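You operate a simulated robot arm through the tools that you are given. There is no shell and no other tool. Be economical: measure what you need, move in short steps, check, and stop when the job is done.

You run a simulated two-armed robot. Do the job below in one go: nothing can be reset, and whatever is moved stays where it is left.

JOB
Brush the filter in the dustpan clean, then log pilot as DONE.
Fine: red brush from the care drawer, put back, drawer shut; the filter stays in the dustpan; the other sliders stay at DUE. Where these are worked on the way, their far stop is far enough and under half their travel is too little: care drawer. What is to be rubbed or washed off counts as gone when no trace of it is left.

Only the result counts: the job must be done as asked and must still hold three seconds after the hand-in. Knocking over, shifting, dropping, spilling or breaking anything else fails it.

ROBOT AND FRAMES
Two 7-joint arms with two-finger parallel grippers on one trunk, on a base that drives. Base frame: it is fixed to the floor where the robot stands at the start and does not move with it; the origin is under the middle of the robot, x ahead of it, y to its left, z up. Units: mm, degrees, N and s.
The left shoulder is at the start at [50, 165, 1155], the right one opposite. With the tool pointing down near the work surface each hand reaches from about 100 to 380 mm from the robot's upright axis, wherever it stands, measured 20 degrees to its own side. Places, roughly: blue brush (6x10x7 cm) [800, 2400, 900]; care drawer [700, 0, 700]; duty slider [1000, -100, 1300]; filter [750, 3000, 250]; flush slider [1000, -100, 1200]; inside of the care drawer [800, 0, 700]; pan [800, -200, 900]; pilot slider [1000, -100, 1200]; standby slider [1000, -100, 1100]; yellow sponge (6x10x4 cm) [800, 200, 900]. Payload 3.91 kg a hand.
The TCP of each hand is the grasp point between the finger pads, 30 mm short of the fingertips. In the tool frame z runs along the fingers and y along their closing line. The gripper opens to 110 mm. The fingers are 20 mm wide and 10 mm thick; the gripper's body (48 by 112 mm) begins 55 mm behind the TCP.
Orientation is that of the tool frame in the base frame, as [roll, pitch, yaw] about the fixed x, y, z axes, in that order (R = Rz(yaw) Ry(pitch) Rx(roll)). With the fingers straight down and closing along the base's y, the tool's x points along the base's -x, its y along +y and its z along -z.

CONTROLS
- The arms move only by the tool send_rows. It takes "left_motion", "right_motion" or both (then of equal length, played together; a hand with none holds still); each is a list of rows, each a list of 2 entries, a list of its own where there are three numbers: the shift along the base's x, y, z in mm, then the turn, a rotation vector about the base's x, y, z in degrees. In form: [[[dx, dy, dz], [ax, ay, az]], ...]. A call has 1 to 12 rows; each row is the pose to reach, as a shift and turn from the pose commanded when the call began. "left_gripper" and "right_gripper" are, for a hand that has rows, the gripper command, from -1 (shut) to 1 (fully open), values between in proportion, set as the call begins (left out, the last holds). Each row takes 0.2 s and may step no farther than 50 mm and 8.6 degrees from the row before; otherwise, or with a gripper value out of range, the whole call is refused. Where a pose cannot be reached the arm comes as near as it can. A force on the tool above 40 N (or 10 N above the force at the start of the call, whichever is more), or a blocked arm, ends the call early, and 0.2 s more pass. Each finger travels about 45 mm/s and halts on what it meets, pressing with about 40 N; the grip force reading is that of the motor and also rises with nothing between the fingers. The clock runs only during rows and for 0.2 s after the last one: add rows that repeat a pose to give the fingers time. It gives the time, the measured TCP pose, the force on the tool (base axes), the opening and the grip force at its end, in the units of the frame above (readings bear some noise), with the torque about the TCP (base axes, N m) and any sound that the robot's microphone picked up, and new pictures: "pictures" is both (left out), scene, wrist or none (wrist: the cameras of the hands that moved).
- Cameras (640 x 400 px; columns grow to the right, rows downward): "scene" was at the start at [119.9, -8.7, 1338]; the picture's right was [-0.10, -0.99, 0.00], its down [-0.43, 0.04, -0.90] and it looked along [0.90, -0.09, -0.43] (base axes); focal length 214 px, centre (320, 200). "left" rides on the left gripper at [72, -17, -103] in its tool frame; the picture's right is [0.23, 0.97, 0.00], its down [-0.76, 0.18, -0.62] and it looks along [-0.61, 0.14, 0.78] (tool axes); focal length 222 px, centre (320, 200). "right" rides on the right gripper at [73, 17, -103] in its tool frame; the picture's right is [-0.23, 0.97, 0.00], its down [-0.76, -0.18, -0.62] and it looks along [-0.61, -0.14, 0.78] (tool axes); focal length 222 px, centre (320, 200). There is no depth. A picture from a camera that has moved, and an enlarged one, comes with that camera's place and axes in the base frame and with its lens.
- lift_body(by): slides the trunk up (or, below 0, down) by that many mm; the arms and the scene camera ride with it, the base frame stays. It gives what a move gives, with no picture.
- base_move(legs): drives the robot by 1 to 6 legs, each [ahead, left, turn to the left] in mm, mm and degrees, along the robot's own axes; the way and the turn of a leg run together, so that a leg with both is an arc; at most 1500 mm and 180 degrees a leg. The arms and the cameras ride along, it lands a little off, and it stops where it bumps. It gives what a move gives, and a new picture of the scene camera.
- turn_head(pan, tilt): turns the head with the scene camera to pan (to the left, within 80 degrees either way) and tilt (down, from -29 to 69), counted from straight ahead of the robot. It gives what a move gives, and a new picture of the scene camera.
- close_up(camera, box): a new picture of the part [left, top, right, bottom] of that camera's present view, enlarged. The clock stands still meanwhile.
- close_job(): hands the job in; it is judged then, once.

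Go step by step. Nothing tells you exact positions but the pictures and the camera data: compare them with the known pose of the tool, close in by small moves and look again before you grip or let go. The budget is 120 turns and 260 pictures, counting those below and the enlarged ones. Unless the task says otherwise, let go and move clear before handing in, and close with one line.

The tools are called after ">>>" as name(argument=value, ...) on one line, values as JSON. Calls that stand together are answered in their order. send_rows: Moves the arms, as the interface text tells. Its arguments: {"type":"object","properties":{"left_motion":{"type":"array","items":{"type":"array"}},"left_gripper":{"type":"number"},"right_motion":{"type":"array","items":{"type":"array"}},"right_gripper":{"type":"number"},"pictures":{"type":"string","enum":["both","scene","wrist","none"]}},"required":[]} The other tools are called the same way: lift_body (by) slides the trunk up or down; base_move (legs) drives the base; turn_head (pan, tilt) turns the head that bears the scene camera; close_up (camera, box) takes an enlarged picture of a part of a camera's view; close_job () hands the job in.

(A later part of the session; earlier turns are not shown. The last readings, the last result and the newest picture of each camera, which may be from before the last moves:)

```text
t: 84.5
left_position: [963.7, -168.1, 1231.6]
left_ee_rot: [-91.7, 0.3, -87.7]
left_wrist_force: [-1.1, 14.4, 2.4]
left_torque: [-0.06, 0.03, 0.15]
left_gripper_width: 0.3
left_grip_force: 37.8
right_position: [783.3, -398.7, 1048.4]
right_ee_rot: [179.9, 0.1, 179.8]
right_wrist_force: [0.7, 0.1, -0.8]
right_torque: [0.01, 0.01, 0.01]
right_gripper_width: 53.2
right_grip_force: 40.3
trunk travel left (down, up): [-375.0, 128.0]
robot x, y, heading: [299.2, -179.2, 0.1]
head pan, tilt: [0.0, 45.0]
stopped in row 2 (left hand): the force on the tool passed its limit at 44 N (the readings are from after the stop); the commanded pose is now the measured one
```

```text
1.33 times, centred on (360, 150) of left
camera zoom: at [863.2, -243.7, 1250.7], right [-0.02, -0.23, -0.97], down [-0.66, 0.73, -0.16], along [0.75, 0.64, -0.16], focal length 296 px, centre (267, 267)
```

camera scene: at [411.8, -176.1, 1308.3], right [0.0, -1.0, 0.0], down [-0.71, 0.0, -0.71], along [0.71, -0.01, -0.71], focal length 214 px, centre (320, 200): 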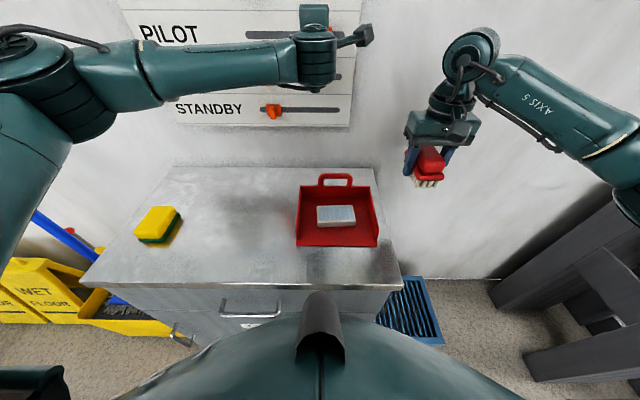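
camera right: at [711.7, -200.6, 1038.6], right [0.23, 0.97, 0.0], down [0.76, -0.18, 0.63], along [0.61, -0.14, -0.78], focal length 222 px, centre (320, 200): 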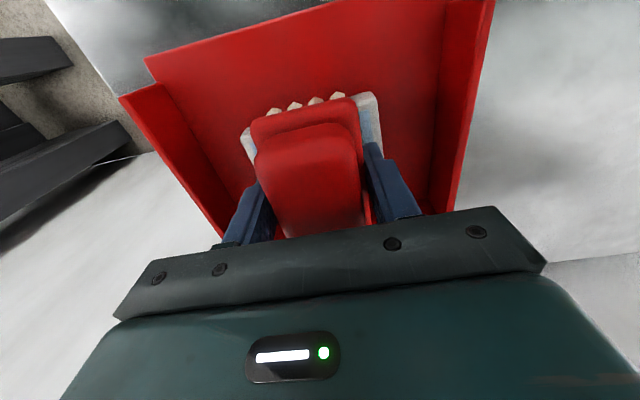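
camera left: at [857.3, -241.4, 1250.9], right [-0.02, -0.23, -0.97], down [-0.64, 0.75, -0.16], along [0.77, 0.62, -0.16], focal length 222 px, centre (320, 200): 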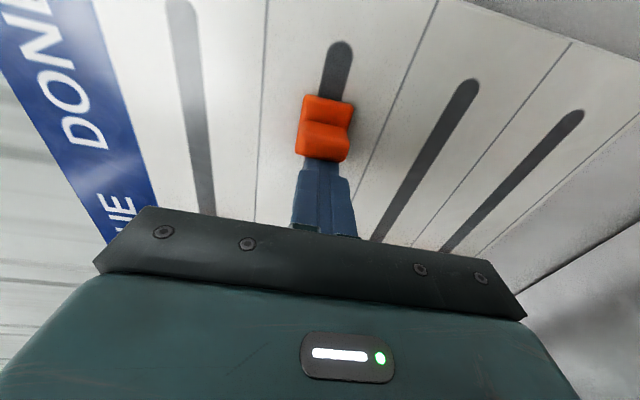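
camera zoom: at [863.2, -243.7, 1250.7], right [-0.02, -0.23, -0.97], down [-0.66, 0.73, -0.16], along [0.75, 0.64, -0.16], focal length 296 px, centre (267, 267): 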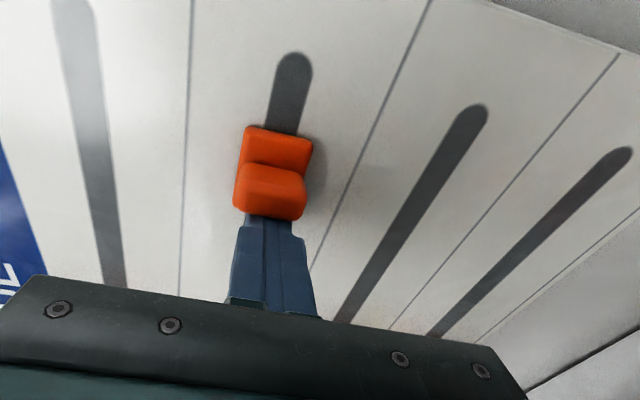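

It's at the stop. I back the left hand off to the +y side and pull out, then check the board.

>>> send_rows(left_motion=[[[0, 12, 0], [0, 0, 0]], [[-10, 20, 0], [0, 0, 0]], [[-50, 20, 0], [0, 0, 0]], [[-95, 20, 0], [0, 0, 0]], [[-140, 25, 10], [0, 0, 0]], [[-185, 40, 40], [0, 0, 0]], [[-215, 55, 80], [0, 0, 0]], [[-230, 60, 120], [0, 0, 0]], [[-232, 60, 154], [0, 0, 0]]], pictures="none")

>>> send_rows(left_motion=[[[-5, 0, 0], [4.62, 4.62, -4.62]], [[-10, 0, 0], [9.24, 9.24, -9.24]], [[-15, 0, 0], [13.86, 13.86, -13.86]], [[-20, 0, 0], [18.48, 18.48, -18.48]], [[-25, 0, 0], [23.1, 23.1, -23.1]], [[-30, 0, 0], [27.71, 27.71, -27.71]], [[-35, 0, 0], [32.33, 32.33, -32.33]], [[-40, 0, 0], [36.95, 36.95, -36.95]], [[-40, 0, 0], [41.57, 41.57, -41.57]], [[-40, 0, 0], [46.19, 46.19, -46.19]], [[-40, 0, 0], [50.8, 50.8, -50.8]]], pictures="none")

>>> send_rows(left_motion=[[[0, 0, 0], [4.6, 4.6, -4.6]], [[0, 0, 0], [9.2, 9.2, -9.2]], [[0, 0, 0], [13.8, 13.8, -13.8]], [[0, 0, 0], [18.4, 18.4, -18.4]]], left_gripper=1, pictures="none")

>>> turn_head(pan=15, tilt=15)

```text
refused: row 6 steps farther than a row can; nothing moved
```

```text
t: 86.8
left_position: [922.7, -174.0, 1229.2]
left_ee_rot: [-160.2, 16.3, -158.1]
left_wrist_force: [0.5, -1.0, 1.3]
left_torque: [-0.05, -0.01, 0.0]
left_gripper_width: 0.0
left_grip_force: 37.4
right_position: [782.1, -400.5, 1048.2]
right_ee_rot: [180.0, 0.2, 179.7]
right_wrist_force: [-0.2, 0.7, -1.5]
right_torque: [-0.02, 0.03, -0.02]
right_gripper_width: 53.4
right_grip_force: 40.1
trunk travel left (down, up): [-375.0, 128.0]
robot x, y, heading: [302.0, -179.0, -0.5]
head pan, tilt: [0.0, 45.0]
```

```text
t: 87.8
left_position: [875.8, -167.3, 1207.2]
left_ee_rot: [178.1, 1.7, 179.5]
left_wrist_force: [0.6, 0.0, -0.9]
left_torque: [0.04, 0.0, 0.03]
left_gripper_width: 86.6
left_grip_force: 0.0
left hand out of reach, approached as far as the arm can: row 2, 3, 4
right_position: [781.9, -401.2, 1047.8]
right_ee_rot: [179.9, 0.2, 179.7]
right_wrist_force: [0.1, -0.2, -1.6]
right_torque: [0.01, 0.06, 0.03]
right_gripper_width: 53.7
right_grip_force: 39.9
trunk travel left (down, up): [-375.0, 128.0]
robot x, y, heading: [304.1, -179.9, -0.7]
head pan, tilt: [0.0, 45.0]
```

```text
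t: 88.8
left_position: [876.2, -165.4, 1207.8]
left_ee_rot: [178.3, 1.8, 179.8]
left_wrist_force: [-0.4, -0.1, 0.3]
left_torque: [0.03, 0.01, -0.01]
left_gripper_width: 109.7
left_grip_force: 0.0
right_position: [782.7, -400.6, 1048.7]
right_ee_rot: [179.9, 0.1, 179.6]
right_wrist_force: [0.0, 0.0, -1.8]
right_torque: [-0.03, 0.01, -0.08]
right_gripper_width: 53.6
right_grip_force: 39.8
trunk travel left (down, up): [-375.0, 128.0]
robot x, y, heading: [302.7, -179.0, -0.3]
head pan, tilt: [15.0, 15.0]
camera scene: at [421.7, -155.2, 1354.9], right [0.25, -0.97, 0.0], down [-0.25, -0.07, -0.97], along [0.93, 0.25, -0.26], focal length 214 px, centre (320, 200)
```

scene: 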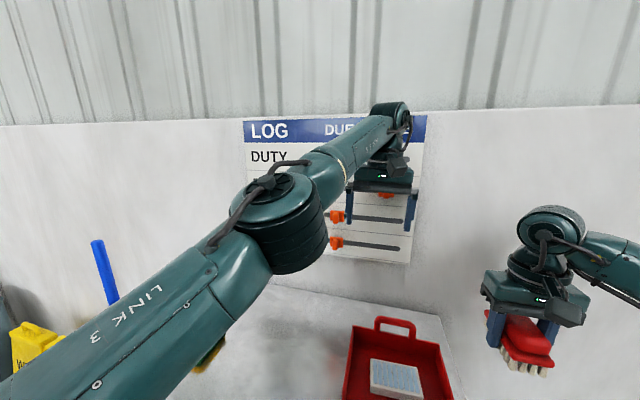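

One call was refused, so the later ones ran closer to the wall than intended, though no contact forces showed. I pull the left hand straight back now and check the board.

>>> send_rows(left_motion=[[[-40, 0, 0], [0, 0, 0]], [[-80, 5, 5], [0, 0, 0]], [[-120, 10, 20], [0, 0, 0]], [[-150, 20, 55], [0, 0, 0]], [[-175, 30, 92], [0, 0, 0]], [[-186, 40, 135], [0, 0, 0]], [[-186, 60, 176], [0, 0, 0]]], pictures="scene")

>>> close_up(camera="scene", box=[220, 100, 460, 280])

```text
t: 90.4
left_position: [688.0, -101.1, 1382.4]
left_ee_rot: [178.4, 1.7, 179.7]
left_wrist_force: [-0.4, -0.4, -0.1]
left_torque: [-0.04, 0.0, -0.03]
left_gripper_width: 110.0
left_grip_force: 0.1
left hand out of reach, approached as far as the arm can: row 1, 2
right_position: [781.3, -400.9, 1047.2]
right_ee_rot: [180.0, 0.1, 179.7]
right_wrist_force: [-0.1, -0.1, -1.6]
right_torque: [0.0, 0.01, 0.03]
right_gripper_width: 53.8
right_grip_force: 40.3
trunk travel left (down, up): [-375.0, 128.0]
robot x, y, heading: [303.9, -180.8, -0.3]
head pan, tilt: [15.0, 15.0]
camera scene: at [420.8, -154.9, 1355.0], right [0.25, -0.97, 0.0], down [-0.25, -0.07, -0.97], along [0.93, 0.25, -0.26], focal length 214 px, centre (320, 200)
```

scene: 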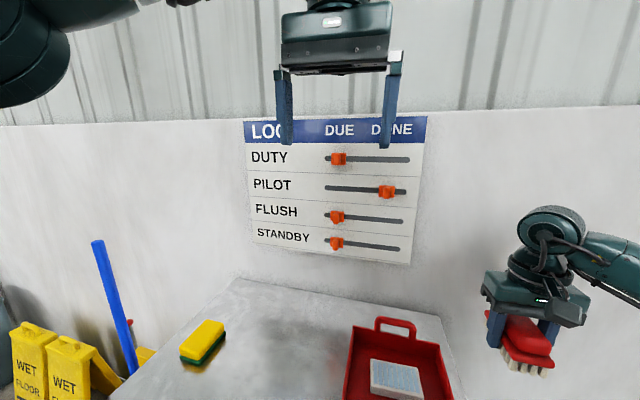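

```text
2.22 times, centred on (340, 190) of scene
camera zoom: at [420.8, -154.9, 1355.0], right [0.25, -0.97, 0.0], down [-0.25, -0.07, -0.97], along [0.93, 0.25, -0.26], focal length 477 px, centre (276, 222)
```

zoom: 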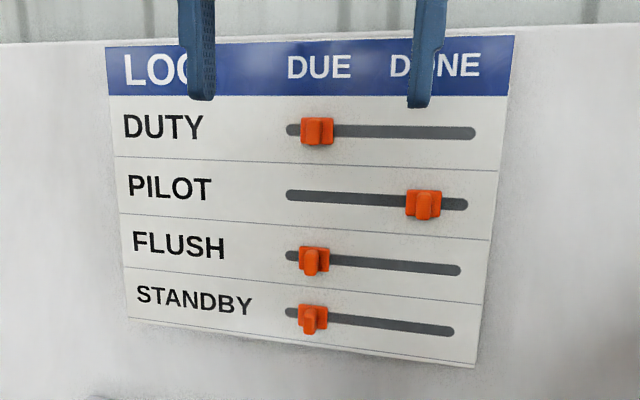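

The pilot knob is on the DONE side at its stop and the others are at DUE. I raise the brush, drive back to the drawer-opening spot and look at the board straight on.

>>> send_rows(right_motion=[[[-15, 8, 35], [0, 0, 0]], [[-30, 16, 70], [0, 0, 0]], [[-45, 24, 105], [0, 0, 0]], [[-60, 32, 140], [0, 0, 0]], [[-75, 40, 165], [0, 0, 0]], [[-88, 45, 175], [0, 0, 0]]], pictures="none")

>>> turn_head(pan=0, tilt=30)

>>> base_move(legs=[[-248, 0, 0], [0, 180, 0]])

>>> close_up(camera="scene", box=[220, 20, 420, 170])

```text
t: 91.8
left_position: [688.3, -102.4, 1380.6]
left_ee_rot: [178.3, 1.7, 179.7]
left_wrist_force: [0.1, 0.1, 0.6]
left_torque: [0.05, 0.02, 0.04]
left_gripper_width: 110.2
left_grip_force: 0.1
right_position: [691.6, -356.5, 1221.8]
right_ee_rot: [180.0, 0.1, 179.7]
right_wrist_force: [-0.8, -0.4, -1.0]
right_torque: [0.0, 0.03, 0.02]
right_gripper_width: 53.5
right_grip_force: 40.4
trunk travel left (down, up): [-375.0, 128.0]
robot x, y, heading: [300.4, -180.3, -0.3]
head pan, tilt: [15.0, 15.0]
```

```text
t: 92.6
left_position: [689.5, -101.9, 1380.8]
left_ee_rot: [178.3, 1.7, 179.7]
left_wrist_force: [0.4, -0.1, 0.2]
left_torque: [0.0, 0.03, 0.02]
left_gripper_width: 109.9
left_grip_force: 0.1
right_position: [693.6, -356.3, 1221.9]
right_ee_rot: [-180.0, 0.1, 179.8]
right_wrist_force: [-0.4, -0.1, -0.8]
right_torque: [0.01, 0.02, 0.02]
right_gripper_width: 53.6
right_grip_force: 39.9
trunk travel left (down, up): [-375.0, 128.0]
robot x, y, heading: [302.1, -180.9, 0.0]
head pan, tilt: [0.0, 30.0]
camera scene: at [421.7, -179.3, 1330.8], right [0.0, -1.0, 0.0], down [-0.5, 0.0, -0.87], along [0.87, 0.0, -0.5], focal length 214 px, centre (320, 200)
```

scene: 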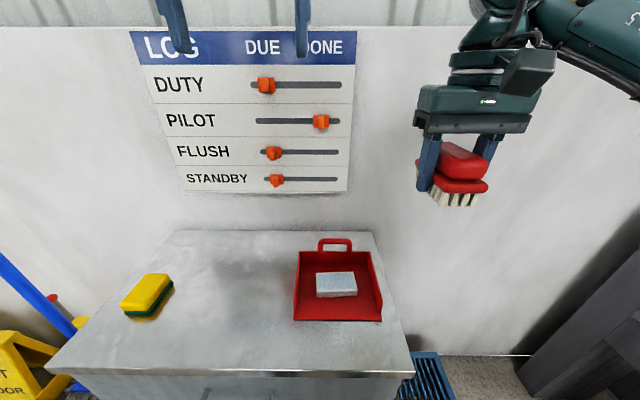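

```text
t: 96.2
left_position: [444.4, 78.9, 1380.8]
left_ee_rot: [178.3, 1.7, 179.3]
left_wrist_force: [-0.4, 0.8, -0.1]
left_torque: [0.0, 0.02, 0.03]
left_gripper_width: 110.1
left_grip_force: 0.0
right_position: [445.5, -176.2, 1222.0]
right_ee_rot: [-180.0, 0.1, 179.4]
right_wrist_force: [0.7, 0.7, -1.2]
right_torque: [-0.01, -0.01, 0.0]
right_gripper_width: 53.6
right_grip_force: 39.8
trunk travel left (down, up): [-375.0, 128.0]
robot x, y, heading: [60.2, 5.6, -0.4]
head pan, tilt: [0.0, 30.0]
camera scene: at [175.9, 3.8, 1330.7], right [-0.01, -1.0, 0.0], down [-0.5, 0.01, -0.87], along [0.87, -0.01, -0.5], focal length 214 px, centre (320, 200)
```

scene: 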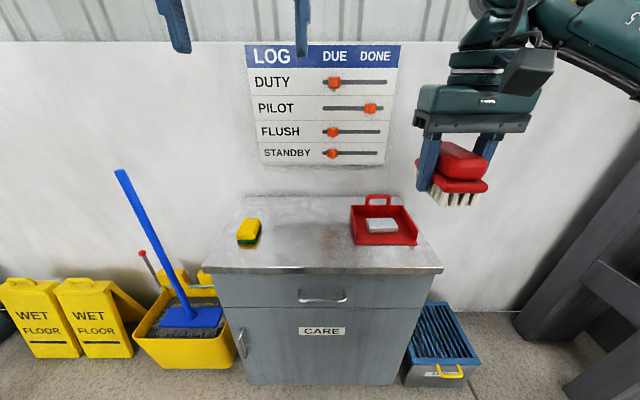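

```text
2.67 times, centred on (320, 95) of scene
camera zoom: at [175.9, 3.8, 1330.7], right [-0.01, -1.0, 0.0], down [-0.5, 0.01, -0.87], along [0.87, -0.01, -0.5], focal length 572 px, centre (320, 480)
```

zoom: 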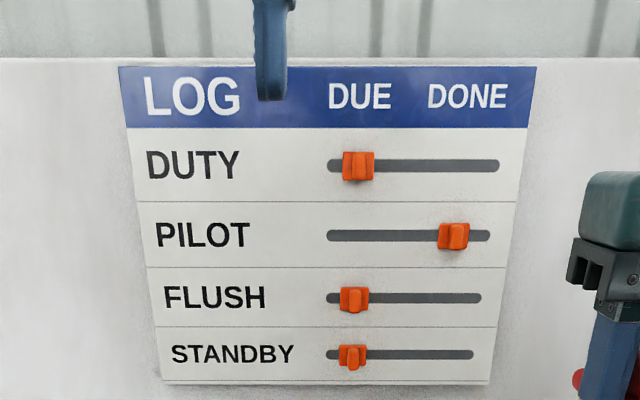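

The pilot reads DONE and the other three read DUE. Next I lower the trunk and take the left hand back to the drawer handle.

>>> lift_body(by=-250)

>>> send_rows(left_motion=[[[4, 0, 0], [-4.62, -4.62, 4.62]], [[8, 0, 0], [-9.24, -9.24, 9.24]], [[12, 0, 0], [-13.86, -13.86, 13.86]], [[16, 0, 0], [-18.48, -18.48, 18.48]], [[20, 0, 0], [-23.1, -23.1, 23.1]], [[24, 0, 0], [-27.71, -27.71, 27.71]], [[28, 0, 0], [-32.33, -32.33, 32.33]], [[30, 0, 0], [-36.95, -36.95, 36.95]], [[30, 0, 0], [-41.57, -41.57, 41.57]], [[30, 0, 0], [-46.19, -46.19, 46.19]]], pictures="none")

>>> send_rows(left_motion=[[[0, 0, -40], [-4.62, -4.62, 4.62]], [[0, -10, -80], [-9.24, -9.24, 9.24]], [[0, -20, -120], [-13.86, -13.86, 13.86]], [[0, -30, -160], [-18.48, -18.48, 18.48]], [[0, -40, -200], [-23.1, -23.1, 23.1]], [[0, -50, -240], [-23.1, -23.1, 23.1]], [[0, -60, -280], [-23.1, -23.1, 23.1]], [[0, -70, -320], [-23.1, -23.1, 23.1]], [[0, -78, -360], [-23.1, -23.1, 23.1]], [[0, -80, -380], [-23.1, -23.1, 23.1]]])

```text
t: 98.8
left_position: [444.7, 79.0, 1130.7]
left_ee_rot: [178.3, 1.7, 179.3]
left_wrist_force: [0.1, -0.2, 0.7]
left_torque: [-0.01, 0.01, -0.01]
left_gripper_width: 109.8
left_grip_force: 0.1
right_position: [445.6, -176.7, 970.6]
right_ee_rot: [180.0, 0.1, 179.4]
right_wrist_force: [-0.4, -0.6, -1.3]
right_torque: [0.0, 0.01, -0.01]
right_gripper_width: 53.3
right_grip_force: 40.8
trunk travel left (down, up): [-125.0, 378.0]
robot x, y, heading: [58.1, 5.4, -0.8]
head pan, tilt: [0.0, 30.0]
```

```text
t: 101.0
left_position: [473.8, 79.7, 1130.8]
left_ee_rot: [-119.1, 18.4, -116.7]
left_wrist_force: [-0.2, -0.6, 0.6]
left_torque: [-0.02, 0.01, 0.01]
left_gripper_width: 110.1
left_grip_force: 0.1
right_position: [445.2, -175.2, 970.7]
right_ee_rot: [-180.0, 0.1, 179.4]
right_wrist_force: [0.4, 0.2, -1.7]
right_torque: [0.03, 0.01, -0.01]
right_gripper_width: 53.5
right_grip_force: 39.8
trunk travel left (down, up): [-125.0, 378.0]
robot x, y, heading: [55.6, 4.6, -0.8]
head pan, tilt: [0.0, 30.0]
```

```text
t: 103.2
left_position: [474.4, 1.3, 750.5]
left_ee_rot: [-91.7, 0.5, -88.3]
left_wrist_force: [0.0, -1.1, -0.6]
left_torque: [0.01, -0.01, 0.01]
left_gripper_width: 109.8
left_grip_force: 0.0
right_position: [446.0, -176.9, 971.9]
right_ee_rot: [-179.9, 0.1, 179.4]
right_wrist_force: [0.2, 0.6, -1.7]
right_torque: [0.0, 0.0, 0.02]
right_gripper_width: 53.6
right_grip_force: 40.7
trunk travel left (down, up): [-125.0, 378.0]
robot x, y, heading: [58.5, 2.1, -0.8]
head pan, tilt: [0.0, 30.0]
camera scene: at [175.9, 3.5, 1080.8], right [-0.01, -1.0, 0.0], down [-0.5, 0.01, -0.87], along [0.87, -0.01, -0.5], focal length 214 px, centre (320, 200)
camera left: at [373.5, -74.1, 769.0], right [-0.02, -0.22, -0.98], down [-0.65, 0.74, -0.15], along [0.76, 0.63, -0.16], focal length 222 px, centre (320, 200)
```

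scene: 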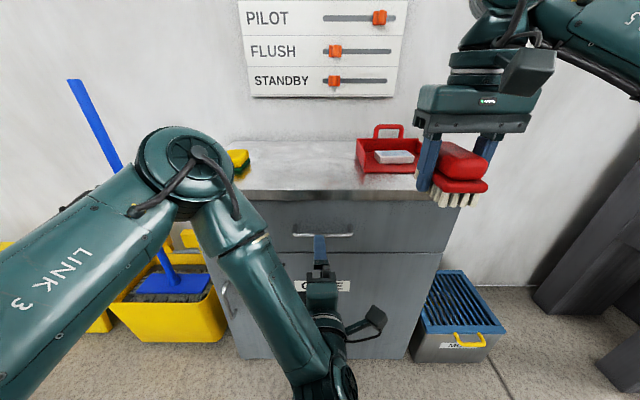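
left: 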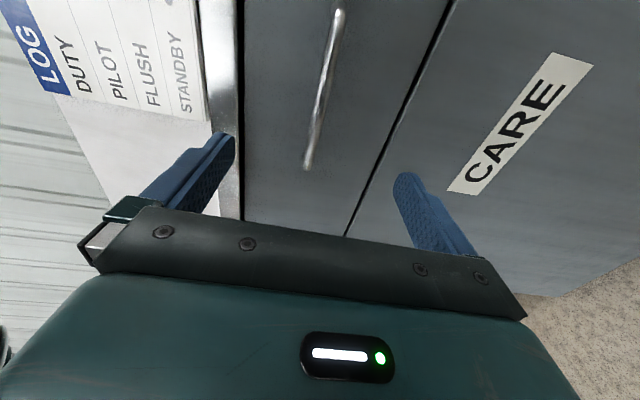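

>>> base_move(legs=[[0, 0, 0.8]])

>>> send_rows(left_motion=[[[33, 0, 0], [0, 0, 0]], [[66, 0, 0], [0, 0, 0]], [[98, 0, 0], [0, 0, 0]]], pictures="none")

>>> send_rows(left_motion=[[[0, 0, 0], [0, 0, 0]], [[0, 0, 0], [0, 0, 0]], [[0, 0, 0], [0, 0, 0]], [[0, 0, 0], [0, 0, 0]], [[0, 0, 0], [0, 0, 0]], [[0, 0, 0], [0, 0, 0]]], left_gripper=-1, pictures="wrist")

```text
t: 103.9
left_position: [474.0, 6.2, 748.8]
left_ee_rot: [-91.7, 0.6, -87.6]
left_wrist_force: [-0.3, 0.2, -1.0]
left_torque: [0.02, -0.01, -0.02]
left_gripper_width: 109.9
left_grip_force: 0.1
right_position: [447.5, -169.2, 971.1]
right_ee_rot: [180.0, 0.1, -179.9]
right_wrist_force: [-0.3, -0.5, -0.7]
right_torque: [-0.02, 0.02, 0.01]
right_gripper_width: 53.7
right_grip_force: 39.9
trunk travel left (down, up): [-125.0, 378.0]
robot x, y, heading: [54.2, 3.7, 0.1]
head pan, tilt: [0.0, 30.0]
camera scene: at [175.9, 5.2, 1080.7], right [0.0, -1.0, 0.0], down [-0.5, 0.0, -0.87], along [0.87, 0.0, -0.5], focal length 214 px, centre (320, 200)
```

scene: 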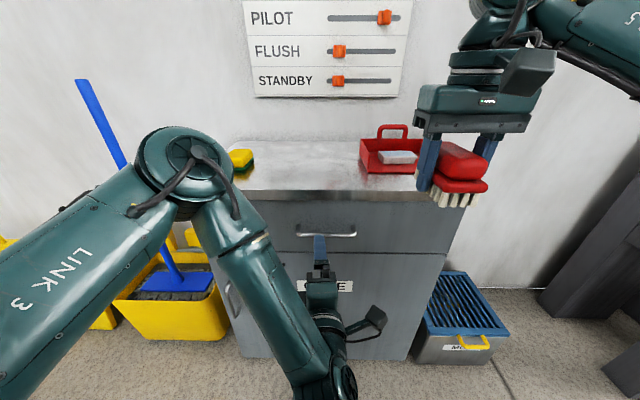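

```text
t: 104.7
left_position: [572.8, 3.7, 749.1]
left_ee_rot: [-91.7, 0.7, -87.6]
left_wrist_force: [-1.3, 0.2, -0.1]
left_torque: [-0.03, -0.01, 0.01]
left_gripper_width: 110.0
left_grip_force: 0.0
right_position: [447.5, -170.0, 970.8]
right_ee_rot: [180.0, 0.1, -179.8]
right_wrist_force: [0.3, 0.6, -1.0]
right_torque: [0.0, -0.01, -0.03]
right_gripper_width: 53.7
right_grip_force: 40.1
trunk travel left (down, up): [-125.0, 378.0]
robot x, y, heading: [55.7, 2.2, 0.1]
head pan, tilt: [0.0, 30.0]
```

```text
t: 106.1
left_position: [573.4, 3.7, 750.0]
left_ee_rot: [-91.6, 0.5, -87.5]
left_wrist_force: [0.1, 0.9, 1.1]
left_torque: [-0.39, 0.02, -0.01]
left_gripper_width: 11.7
left_grip_force: 27.8
right_position: [448.0, -169.7, 972.5]
right_ee_rot: [180.0, 0.0, -179.8]
right_wrist_force: [0.6, -0.3, -1.3]
right_torque: [0.01, 0.02, 0.0]
right_gripper_width: 53.2
right_grip_force: 39.7
trunk travel left (down, up): [-125.0, 378.0]
robot x, y, heading: [57.1, 3.0, -0.0]
head pan, tilt: [0.0, 30.0]
camera left: at [472.5, -72.9, 769.2], right [-0.02, -0.22, -0.98], down [-0.66, 0.73, -0.15], along [0.75, 0.64, -0.16], focal length 222 px, centre (320, 200)
```

left: 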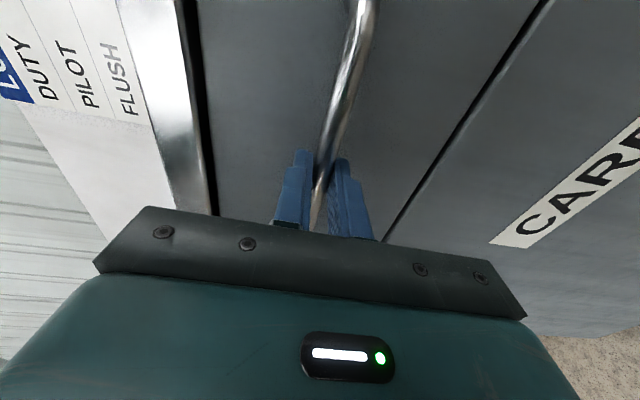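

Handle gripped. I pull it open with the base.

>>> base_move(legs=[[-140, 0, 0], [-135, 0, 0]])

```text
t: 108.3
left_position: [299.8, 7.0, 750.3]
left_ee_rot: [-91.7, 0.6, -87.0]
left_wrist_force: [0.8, 28.5, 4.2]
left_torque: [-0.42, -0.04, -0.19]
left_gripper_width: 11.6
left_grip_force: 45.5
right_position: [175.4, -168.6, 971.3]
right_ee_rot: [-179.9, 0.1, -179.6]
right_wrist_force: [-0.8, 0.5, -1.9]
right_torque: [0.0, 0.0, 0.01]
right_gripper_width: 53.4
right_grip_force: 39.3
trunk travel left (down, up): [-125.0, 378.0]
robot x, y, heading: [-213.6, 2.1, 0.3]
head pan, tilt: [0.0, 30.0]
camera scene: at [-97.6, 6.2, 1080.8], right [0.01, -1.0, 0.0], down [-0.5, -0.01, -0.87], along [0.87, 0.0, -0.5], focal length 214 px, centre (320, 200)
```

scene: 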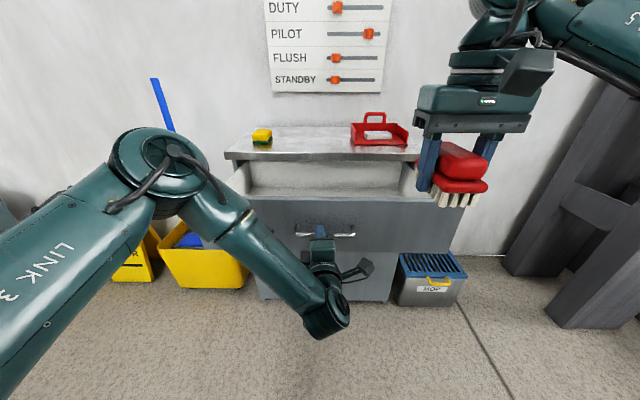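

Drawer open to nearly its full travel. I release, back off, raise the trunk and restore the left arm.

>>> send_rows(left_motion=[[[0, 0, 0], [0, 0, 0]], [[0, 0, 0], [0, 0, 0]], [[0, 0, 0], [0, 0, 0]], [[0, 0, 0], [0, 0, 0]], [[0, 0, 0], [0, 0, 0]], [[0, 0, 0], [0, 0, 0]], [[-30, 0, 0], [0, 0, 0]], [[-60, 0, 0], [0, 0, 0]], [[-85, 0, 0], [0, 0, 0]]], left_gripper=1, pictures="none")

>>> lift_body(by=250)

```text
t: 110.3
left_position: [213.6, 6.0, 749.7]
left_ee_rot: [-91.5, 0.6, -86.9]
left_wrist_force: [0.0, -0.3, 0.9]
left_torque: [0.01, 0.02, -0.01]
left_gripper_width: 110.2
left_grip_force: 0.0
right_position: [175.9, -170.4, 971.4]
right_ee_rot: [180.0, 0.1, -179.6]
right_wrist_force: [-0.9, -0.5, -1.3]
right_torque: [0.01, 0.0, 0.01]
right_gripper_width: 53.6
right_grip_force: 40.1
trunk travel left (down, up): [-125.0, 378.0]
robot x, y, heading: [-214.5, 2.8, 0.2]
head pan, tilt: [0.0, 30.0]
```

```text
t: 112.9
left_position: [213.5, 5.5, 1001.0]
left_ee_rot: [-91.6, 0.7, -86.9]
left_wrist_force: [-0.5, 0.6, -0.9]
left_torque: [0.03, -0.03, -0.03]
left_gripper_width: 110.1
left_grip_force: 0.1
right_position: [175.3, -169.7, 1222.4]
right_ee_rot: [-180.0, 0.2, -179.6]
right_wrist_force: [0.8, 0.0, -1.2]
right_torque: [-0.04, 0.02, -0.01]
right_gripper_width: 53.6
right_grip_force: 40.0
trunk travel left (down, up): [-375.0, 128.0]
robot x, y, heading: [-216.6, 3.4, 0.5]
head pan, tilt: [0.0, 30.0]
```

>>> send_rows(left_motion=[[[-5, 8, 40], [0, 0, 0]], [[-10, 16, 80], [4.62, 4.62, -4.62]], [[-15, 24, 120], [9.24, 9.24, -9.24]], [[-15, 32, 160], [13.86, 13.86, -13.86]], [[-15, 40, 200], [18.48, 18.48, -18.48]], [[-15, 48, 235], [23.1, 23.1, -23.1]], [[-15, 56, 265], [27.71, 27.71, -27.71]], [[-15, 64, 295], [32.33, 32.33, -32.33]], [[-15, 72, 325], [36.95, 36.95, -36.95]], [[-15, 78, 350], [41.57, 41.57, -41.57]], [[-15, 82, 370], [46.19, 46.19, -46.19]], [[-15, 82, 387], [50.8, 50.8, -50.8]]], pictures="none")

>>> send_rows(left_motion=[[[0, 0, 0], [4.6, 4.6, -4.6]], [[0, 0, 0], [9.2, 9.2, -9.2]], [[0, 0, 0], [13.8, 13.8, -13.8]], [[0, 0, 0], [18.4, 18.4, -18.4]]], pictures="none")

>>> base_move(legs=[[0, 220, 0], [240, 0, 0]])

>>> turn_head(pan=0, tilt=45)

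```text
t: 115.5
left_position: [198.5, 88.0, 1387.8]
left_ee_rot: [-160.0, 17.9, -158.0]
left_wrist_force: [0.4, -1.4, -0.2]
left_torque: [0.02, -0.01, 0.01]
left_gripper_width: 110.1
left_grip_force: 0.1
right_position: [175.1, -171.3, 1221.3]
right_ee_rot: [179.9, 0.2, -179.6]
right_wrist_force: [0.9, -0.9, -1.1]
right_torque: [-0.01, -0.01, 0.01]
right_gripper_width: 53.8
right_grip_force: 40.0
trunk travel left (down, up): [-375.0, 128.0]
robot x, y, heading: [-215.2, 1.9, 0.1]
head pan, tilt: [0.0, 30.0]
```

```text
t: 116.5
left_position: [198.4, 86.6, 1389.4]
left_ee_rot: [178.5, 3.3, 179.2]
left_wrist_force: [-0.5, -0.4, 0.0]
left_torque: [-0.02, -0.01, 0.03]
left_gripper_width: 109.9
left_grip_force: 0.2
right_position: [174.6, -170.2, 1221.5]
right_ee_rot: [180.0, 0.2, -179.6]
right_wrist_force: [0.6, 0.4, -0.6]
right_torque: [0.03, -0.01, 0.01]
right_gripper_width: 53.3
right_grip_force: 40.2
trunk travel left (down, up): [-375.0, 128.0]
robot x, y, heading: [-215.9, 0.4, 0.3]
head pan, tilt: [0.0, 30.0]
```

```text
t: 120.5
left_position: [439.0, 314.9, 1387.9]
left_ee_rot: [178.4, 3.2, 179.7]
left_wrist_force: [0.5, 0.7, -0.2]
left_torque: [-0.01, 0.02, -0.01]
left_gripper_width: 110.0
left_grip_force: 0.1
right_position: [417.5, 55.4, 1221.0]
right_ee_rot: [-179.9, 0.1, -179.3]
right_wrist_force: [0.3, -0.1, -1.8]
right_torque: [-0.02, 0.02, -0.02]
right_gripper_width: 53.4
right_grip_force: 39.4
trunk travel left (down, up): [-375.0, 128.0]
robot x, y, heading: [23.4, 223.0, 0.8]
head pan, tilt: [0.0, 30.0]
camera scene: at [142.5, 229.1, 1330.7], right [0.01, -1.0, 0.0], down [-0.5, -0.01, -0.87], along [0.87, 0.01, -0.5], focal length 214 px, centre (320, 200)
```

scene: 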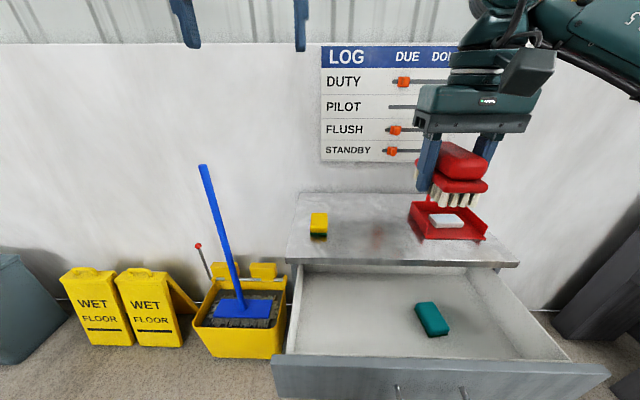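

```text
t: 121.2
left_position: [439.2, 314.2, 1387.2]
left_ee_rot: [178.4, 3.3, 179.7]
left_wrist_force: [0.1, 0.6, 0.6]
left_torque: [0.01, 0.0, 0.01]
left_gripper_width: 109.9
left_grip_force: 0.1
right_position: [416.0, 55.5, 1221.2]
right_ee_rot: [-180.0, 0.1, -179.2]
right_wrist_force: [-0.4, 0.5, -1.2]
right_torque: [0.03, 0.01, 0.02]
right_gripper_width: 53.5
right_grip_force: 40.3
trunk travel left (down, up): [-375.0, 128.0]
robot x, y, heading: [21.7, 226.0, 0.5]
head pan, tilt: [0.0, 45.0]
camera scene: at [132.7, 229.0, 1308.2], right [0.01, -1.0, 0.0], down [-0.71, -0.01, -0.71], along [0.71, 0.01, -0.71], focal length 214 px, centre (320, 200)
```

scene: 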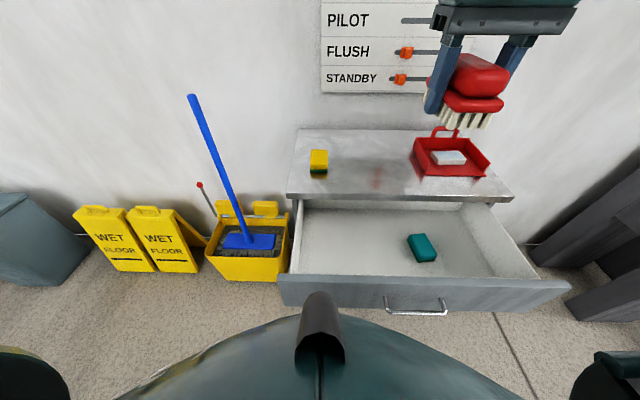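

The drawer interior is clear at the brush's old place. I lower the brush there.

>>> send_rows(right_motion=[[[10, 7, -45], [0, 0, 0]], [[20, 14, -90], [0, 0, 0]], [[30, 21, -135], [0, 0, 0]], [[40, 28, -180], [0, 0, 0]], [[50, 35, -225], [0, 0, 0]], [[60, 42, -270], [0, 0, 0]], [[70, 50, -315], [0, 0, 0]], [[79, 57, -360], [0, 0, 0]], [[79, 57, -405], [0, 0, 0]], [[79, 57, -450], [0, 0, 0]], [[79, 57, -490], [0, 0, 0]], [[79, 57, -500], [0, 0, 0]]])

>>> close_up(camera="scene", box=[280, 180, 480, 305])

```text
t: 123.8
left_position: [437.8, 313.3, 1387.5]
left_ee_rot: [178.5, 3.3, 179.7]
left_wrist_force: [0.6, -0.1, 0.8]
left_torque: [-0.01, -0.02, 0.01]
left_gripper_width: 109.8
left_grip_force: 0.1
right_position: [493.1, 113.6, 719.8]
right_ee_rot: [-179.9, 0.1, -179.3]
right_wrist_force: [-0.1, -0.2, -0.4]
right_torque: [-0.01, -0.02, -0.01]
right_gripper_width: 53.5
right_grip_force: 39.9
trunk travel left (down, up): [-375.0, 128.0]
robot x, y, heading: [24.7, 225.2, 0.9]
head pan, tilt: [0.0, 45.0]
camera scene: at [132.8, 229.0, 1308.1], right [0.01, -1.0, 0.0], down [-0.71, -0.01, -0.71], along [0.71, 0.01, -0.71], focal length 214 px, centre (320, 200)
camera right: at [421.8, 128.2, 823.1], right [0.21, 0.98, 0.0], down [0.76, -0.17, 0.62], along [0.61, -0.13, -0.78], focal length 222 px, centre (320, 200)
```

scene: 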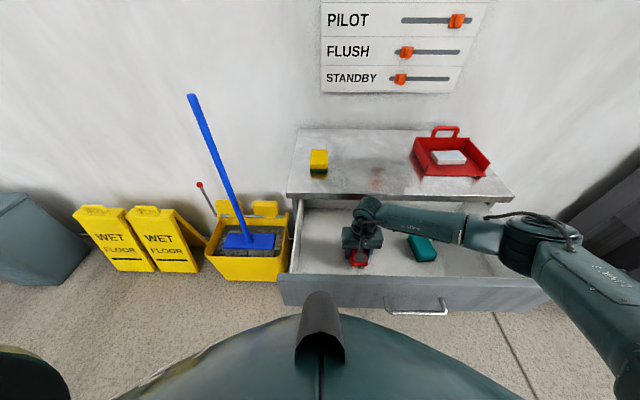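
right: 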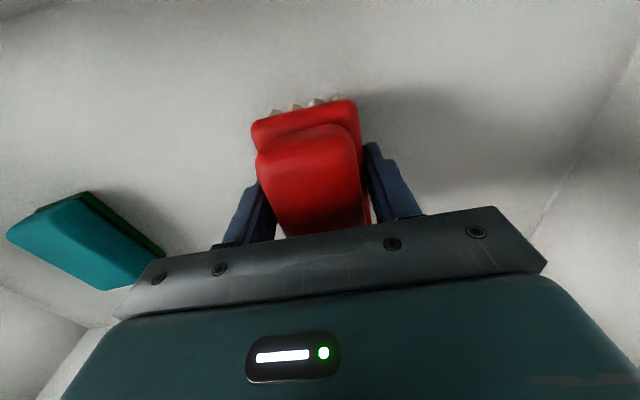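

```text
3.20 times, centred on (380, 242) of scene
camera zoom: at [132.8, 229.0, 1308.1], right [0.01, -1.0, 0.0], down [-0.71, -0.01, -0.71], along [0.71, 0.01, -0.71], focal length 686 px, centre (128, 64)
```

zoom: 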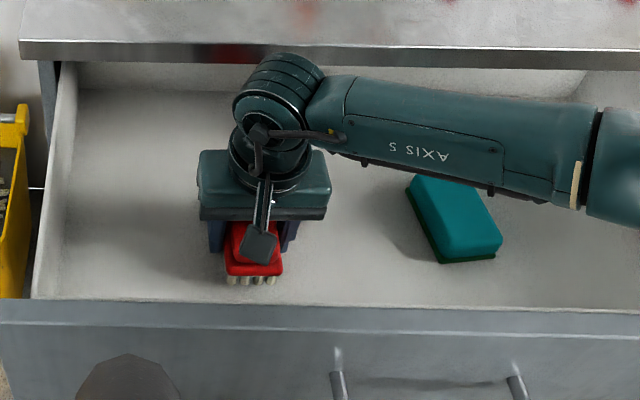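

>>> send_rows(right_motion=[[[0, 0, -4], [0, 0, 0]], [[0, 0, -8], [0, 0, 0]], [[0, 0, -11], [0, 0, 0]], [[0, 0, -13], [0, 0, 0]]], pictures="none")

```text
t: 124.8
left_position: [437.6, 314.3, 1386.8]
left_ee_rot: [178.5, 3.2, 179.7]
left_wrist_force: [0.5, -0.9, 0.1]
left_torque: [0.0, 0.0, -0.03]
left_gripper_width: 110.0
left_grip_force: 0.0
right_position: [495.1, 113.7, 707.3]
right_ee_rot: [180.0, 0.1, -179.3]
right_wrist_force: [0.4, -0.4, -1.9]
right_torque: [0.01, -0.01, 0.0]
right_gripper_width: 53.4
right_grip_force: 40.2
trunk travel left (down, up): [-375.0, 128.0]
robot x, y, heading: [20.0, 228.2, 0.9]
head pan, tilt: [0.0, 45.0]
```

>>> send_rows(right_motion=[[[0, 0, -1], [0, 0, 0]], [[0, 0, -2], [0, 0, 0]], [[0, 0, -2], [0, 0, 0]]], pictures="none")

```text
t: 125.6
left_position: [438.3, 313.8, 1389.3]
left_ee_rot: [178.5, 3.3, 179.8]
left_wrist_force: [-0.5, -0.3, 0.4]
left_torque: [0.01, 0.03, 0.0]
left_gripper_width: 110.0
left_grip_force: 0.0
right_position: [495.3, 114.0, 707.2]
right_ee_rot: [-180.0, 0.1, -179.3]
right_wrist_force: [0.3, -1.1, -0.8]
right_torque: [-0.01, -0.01, -0.04]
right_gripper_width: 53.6
right_grip_force: 39.6
trunk travel left (down, up): [-375.0, 128.0]
robot x, y, heading: [21.4, 229.4, 0.9]
head pan, tilt: [0.0, 45.0]
```

The brush is at its original height, so I open the gripper and lift straight up.

>>> send_rows(right_motion=[[[0, 0, 0], [0, 0, 0]], [[0, 0, 0], [0, 0, 0]], [[0, 0, 0], [0, 0, 0]], [[0, 0, 0], [0, 0, 0]], [[0, 0, 0], [0, 0, 0]], [[0, 0, 30], [0, 0, 0]], [[0, 0, 70], [0, 0, 0]], [[0, 0, 110], [0, 0, 0]]], right_gripper=1, pictures="wrist")

>>> send_rows(right_motion=[[[-5, -5, 45], [0, 0, 0]], [[-10, -10, 90], [0, 0, 0]], [[-20, -15, 135], [0, 0, 0]], [[-30, -20, 180], [0, 0, 0]], [[-40, -30, 225], [0, 0, 0]], [[-50, -40, 270], [0, 0, 0]], [[-60, -50, 315], [0, 0, 0]], [[-70, -55, 360], [0, 0, 0]], [[-79, -57, 400], [0, 0, 0]]], pictures="none")

>>> base_move(legs=[[-240, 0, -0.8], [0, -225, 0]])

```text
t: 127.4
left_position: [436.9, 314.2, 1388.4]
left_ee_rot: [178.5, 3.2, 179.8]
left_wrist_force: [0.4, 0.9, 0.1]
left_torque: [-0.02, 0.01, 0.0]
left_gripper_width: 110.1
left_grip_force: 0.0
right_position: [493.5, 114.3, 815.8]
right_ee_rot: [-180.0, 0.1, -179.3]
right_wrist_force: [0.0, 0.4, -0.9]
right_torque: [0.0, 0.05, 0.01]
right_gripper_width: 110.0
right_grip_force: 0.1
trunk travel left (down, up): [-375.0, 128.0]
robot x, y, heading: [27.0, 226.6, 0.5]
head pan, tilt: [0.0, 45.0]
camera right: at [421.5, 131.2, 919.0], right [0.22, 0.98, 0.0], down [0.76, -0.17, 0.62], along [0.61, -0.14, -0.78], focal length 222 px, centre (320, 200)
```

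right: 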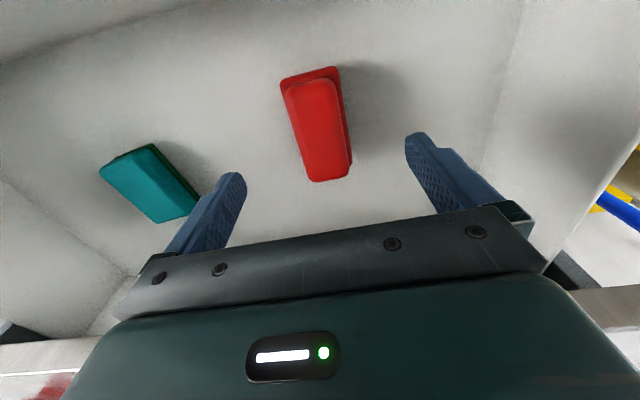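

```text
t: 129.4
left_position: [436.2, 312.6, 1387.3]
left_ee_rot: [178.4, 3.2, 179.7]
left_wrist_force: [0.1, 0.1, 0.0]
left_torque: [0.02, -0.06, -0.02]
left_gripper_width: 110.6
left_grip_force: 0.0
right_position: [417.1, 57.4, 1217.8]
right_ee_rot: [-180.0, 0.3, -179.4]
right_wrist_force: [0.0, -0.1, -0.1]
right_torque: [-0.02, 0.03, 0.0]
right_gripper_width: 110.1
right_grip_force: 0.0
trunk travel left (down, up): [-375.0, 128.0]
robot x, y, heading: [21.6, 229.0, 0.7]
head pan, tilt: [0.0, 45.0]
```

```text
t: 133.4
left_position: [200.9, 79.8, 1388.2]
left_ee_rot: [178.6, 3.3, 179.1]
left_wrist_force: [0.8, 0.0, 0.2]
left_torque: [-0.01, 0.01, 0.0]
left_gripper_width: 110.0
left_grip_force: 0.0
right_position: [176.4, -176.5, 1218.4]
right_ee_rot: [-180.0, 0.1, -179.8]
right_wrist_force: [0.0, 0.3, -0.4]
right_torque: [-0.02, 0.0, -0.04]
right_gripper_width: 110.3
right_grip_force: 0.0
trunk travel left (down, up): [-375.0, 128.0]
robot x, y, heading: [-218.8, -0.5, 0.3]
head pan, tilt: [0.0, 45.0]
camera scene: at [-105.4, -3.2, 1308.1], right [0.0, -1.0, 0.0], down [-0.71, 0.0, -0.71], along [0.71, 0.0, -0.71], focal length 214 px, centre (320, 200)
```

scene: 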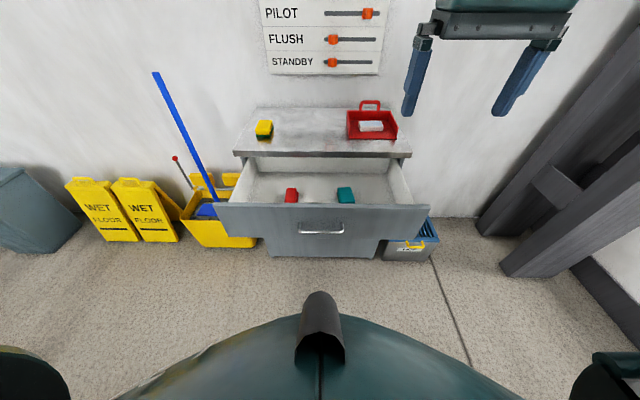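

The red brush is back in the drawer. I repeat the closing sequence with the left hand.

>>> lift_body(by=-250)

>>> send_rows(left_motion=[[[2, 0, 0], [-4.62, -4.62, 4.62]], [[4, 0, 0], [-9.24, -9.24, 9.24]], [[6, 0, 0], [-13.86, -13.86, 13.86]], [[8, 0, 0], [-18.48, -18.48, 18.48]], [[10, 0, 0], [-23.1, -23.1, 23.1]], [[12, 0, 0], [-27.71, -27.71, 27.71]], [[14, 0, 0], [-32.33, -32.33, 32.33]], [[16, 0, 0], [-36.95, -36.95, 36.95]], [[16, 0, 0], [-41.57, -41.57, 41.57]], [[16, 0, 0], [-46.19, -46.19, 46.19]]], pictures="none")

>>> send_rows(left_motion=[[[0, 0, -40], [-4.62, -4.62, 4.62]], [[0, -10, -80], [-9.24, -9.24, 9.24]], [[0, -20, -120], [-13.86, -13.86, 13.86]], [[0, -30, -160], [-18.48, -18.48, 18.48]], [[0, -40, -200], [-23.1, -23.1, 23.1]], [[0, -50, -240], [-23.1, -23.1, 23.1]], [[0, -60, -280], [-23.1, -23.1, 23.1]], [[0, -70, -320], [-23.1, -23.1, 23.1]], [[0, -78, -360], [-23.1, -23.1, 23.1]], [[0, -80, -388], [-23.1, -23.1, 23.1]]])

```text
t: 136.0
left_position: [200.0, 80.2, 1137.0]
left_ee_rot: [178.5, 3.2, 179.3]
left_wrist_force: [-0.7, -0.2, -0.2]
left_torque: [0.01, 0.01, -0.02]
left_gripper_width: 109.7
left_grip_force: 0.2
right_position: [176.5, -177.2, 967.4]
right_ee_rot: [-180.0, 0.1, -179.8]
right_wrist_force: [0.2, 0.5, -0.6]
right_torque: [-0.01, 0.02, 0.01]
right_gripper_width: 110.2
right_grip_force: 0.2
trunk travel left (down, up): [-125.0, 378.0]
robot x, y, heading: [-212.3, -1.4, 0.4]
head pan, tilt: [0.0, 45.0]
```

```text
t: 138.2
left_position: [218.4, 77.9, 1138.5]
left_ee_rot: [-118.6, 19.2, -115.3]
left_wrist_force: [-0.4, 0.4, 0.3]
left_torque: [-0.03, 0.03, 0.02]
left_gripper_width: 109.9
left_grip_force: 0.0
right_position: [177.1, -177.1, 968.7]
right_ee_rot: [179.9, 0.1, -179.9]
right_wrist_force: [0.0, -0.2, -0.1]
right_torque: [0.02, 0.0, -0.02]
right_gripper_width: 109.9
right_grip_force: 0.1
trunk travel left (down, up): [-125.0, 378.0]
robot x, y, heading: [-212.8, -5.7, 0.2]
head pan, tilt: [0.0, 45.0]
```

```text
t: 140.4
left_position: [218.4, 0.6, 749.7]
left_ee_rot: [-91.4, 0.7, -86.7]
left_wrist_force: [0.1, 0.7, 0.2]
left_torque: [-0.02, 0.03, 0.01]
left_gripper_width: 110.1
left_grip_force: 0.1
right_position: [177.0, -177.7, 967.4]
right_ee_rot: [-180.0, 0.1, -179.8]
right_wrist_force: [-0.2, -0.5, -0.5]
right_torque: [0.01, 0.01, 0.02]
right_gripper_width: 110.0
right_grip_force: 0.1
trunk travel left (down, up): [-125.0, 378.0]
robot x, y, heading: [-209.2, -2.6, 0.2]
head pan, tilt: [0.0, 45.0]
camera scene: at [-105.4, -2.9, 1058.2], right [0.0, -1.0, 0.0], down [-0.71, 0.0, -0.71], along [0.71, 0.0, -0.71], focal length 214 px, centre (320, 200)
camera left: at [119.4, -77.8, 768.6], right [-0.01, -0.22, -0.98], down [-0.67, 0.73, -0.15], along [0.74, 0.65, -0.15], focal length 222 px, centre (320, 200)
```

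scene: 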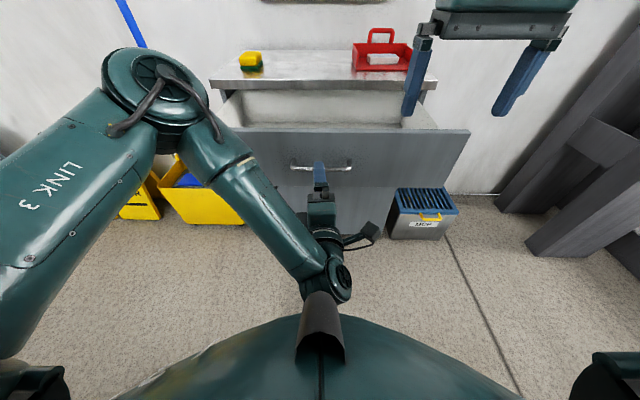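
left: 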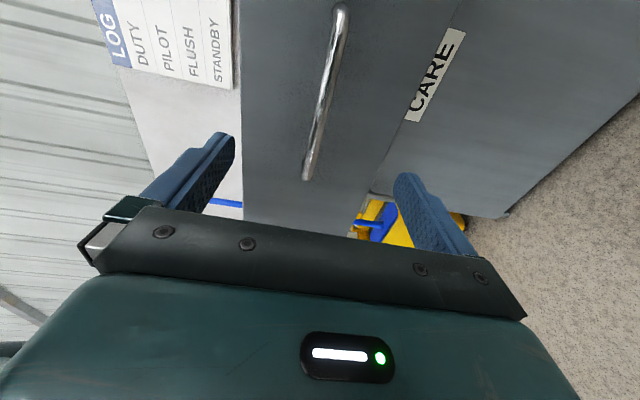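

>>> send_rows(left_motion=[[[28, 0, 0], [0, 0, 0]], [[56, 0, 0], [0, 0, 0]], [[78, 0, 0], [0, 0, 0]]], pictures="none")

>>> send_rows(left_motion=[[[0, 0, 0], [0, 0, 0]], [[0, 0, 0], [0, 0, 0]], [[0, 0, 0], [0, 0, 0]], [[0, 0, 0], [0, 0, 0]], [[0, 0, 0], [0, 0, 0]], [[0, 0, 0], [0, 0, 0]]], left_gripper=-1, pictures="none")

>>> base_move(legs=[[262, 0, 0]])

>>> send_rows(left_motion=[[[6, 0, 0], [0, 0, 0]], [[12, 0, 0], [0, 0, 0]], [[18, 0, 0], [0, 0, 0]], [[24, 0, 0], [0, 0, 0]], [[30, 0, 0], [0, 0, 0]]], pictures="scene")

```text
t: 141.2
left_position: [296.6, -0.7, 749.7]
left_ee_rot: [-91.6, 0.7, -86.7]
left_wrist_force: [-0.9, 0.7, 0.0]
left_torque: [0.03, 0.01, -0.01]
left_gripper_width: 110.1
left_grip_force: 0.1
right_position: [177.7, -177.3, 966.9]
right_ee_rot: [180.0, 0.0, -179.8]
right_wrist_force: [0.1, 0.5, 0.1]
right_torque: [-0.01, 0.01, 0.01]
right_gripper_width: 110.0
right_grip_force: 0.1
trunk travel left (down, up): [-125.0, 378.0]
robot x, y, heading: [-214.1, -3.3, 0.4]
head pan, tilt: [0.0, 45.0]
```

```text
t: 142.6
left_position: [295.5, -0.9, 750.0]
left_ee_rot: [-91.5, 0.7, -86.8]
left_wrist_force: [0.1, 0.3, -1.8]
left_torque: [-0.44, 0.04, 0.02]
left_gripper_width: 11.7
left_grip_force: 27.3
right_position: [178.2, -176.9, 967.8]
right_ee_rot: [179.9, 0.0, -179.8]
right_wrist_force: [0.0, -0.3, -0.5]
right_torque: [-0.01, 0.0, -0.02]
right_gripper_width: 109.8
right_grip_force: 0.0
trunk travel left (down, up): [-125.0, 378.0]
robot x, y, heading: [-215.0, -6.4, 0.2]
head pan, tilt: [0.0, 45.0]
```

```text
t: 144.4
left_position: [527.6, -3.3, 750.7]
left_ee_rot: [-91.7, 0.4, -87.6]
left_wrist_force: [-0.2, -1.7, -2.1]
left_torque: [-0.15, 0.06, 0.27]
left_gripper_width: 11.8
left_grip_force: 44.8
right_position: [413.5, -173.6, 967.3]
right_ee_rot: [-180.0, 0.2, -179.4]
right_wrist_force: [0.3, -0.3, 0.4]
right_torque: [0.04, 0.02, 0.01]
right_gripper_width: 109.7
right_grip_force: 0.1
trunk travel left (down, up): [-125.0, 378.0]
robot x, y, heading: [18.7, -4.2, 0.4]
head pan, tilt: [0.0, 45.0]
stopped in leg 1: the force on the tool passed its limit at 40 N (the readings are from after the stop); the commanded pose is now the measured one
camera scene: at [129.7, -1.3, 1058.1], right [0.01, -1.0, 0.0], down [-0.71, -0.01, -0.71], along [0.71, 0.01, -0.71], focal length 214 px, centre (320, 200)
```

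scene: 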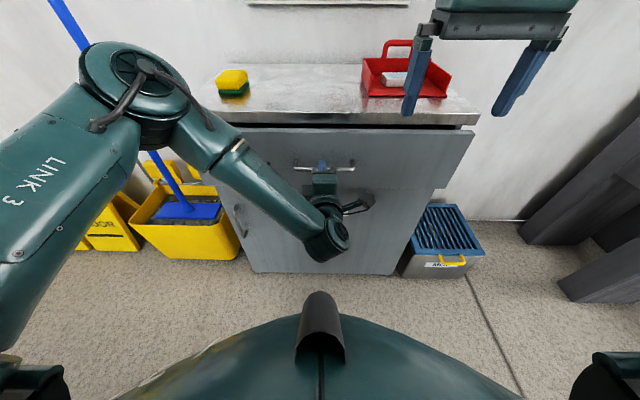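

```text
t: 145.6
left_position: [557.7, -4.1, 750.7]
left_ee_rot: [-91.8, 0.4, -87.7]
left_wrist_force: [-0.2, -5.0, -5.0]
left_torque: [-0.25, 0.1, 1.38]
left_gripper_width: 11.7
left_grip_force: 45.0
right_position: [414.0, -173.2, 968.0]
right_ee_rot: [-180.0, 0.1, -179.5]
right_wrist_force: [1.0, -0.3, 0.5]
right_torque: [0.0, 0.01, -0.01]
right_gripper_width: 110.3
right_grip_force: 0.1
trunk travel left (down, up): [-125.0, 378.0]
robot x, y, heading: [21.2, -6.1, 0.4]
head pan, tilt: [0.0, 45.0]
camera scene: at [129.9, -1.5, 1058.0], right [0.01, -1.0, 0.0], down [-0.71, -0.01, -0.71], along [0.71, 0.01, -0.71], focal length 214 px, centre (320, 200)
```

scene: 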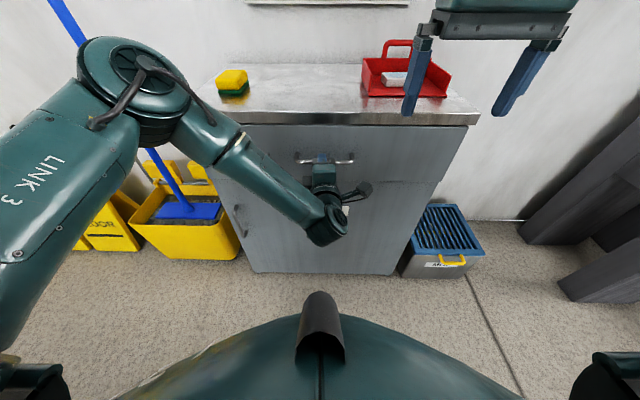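

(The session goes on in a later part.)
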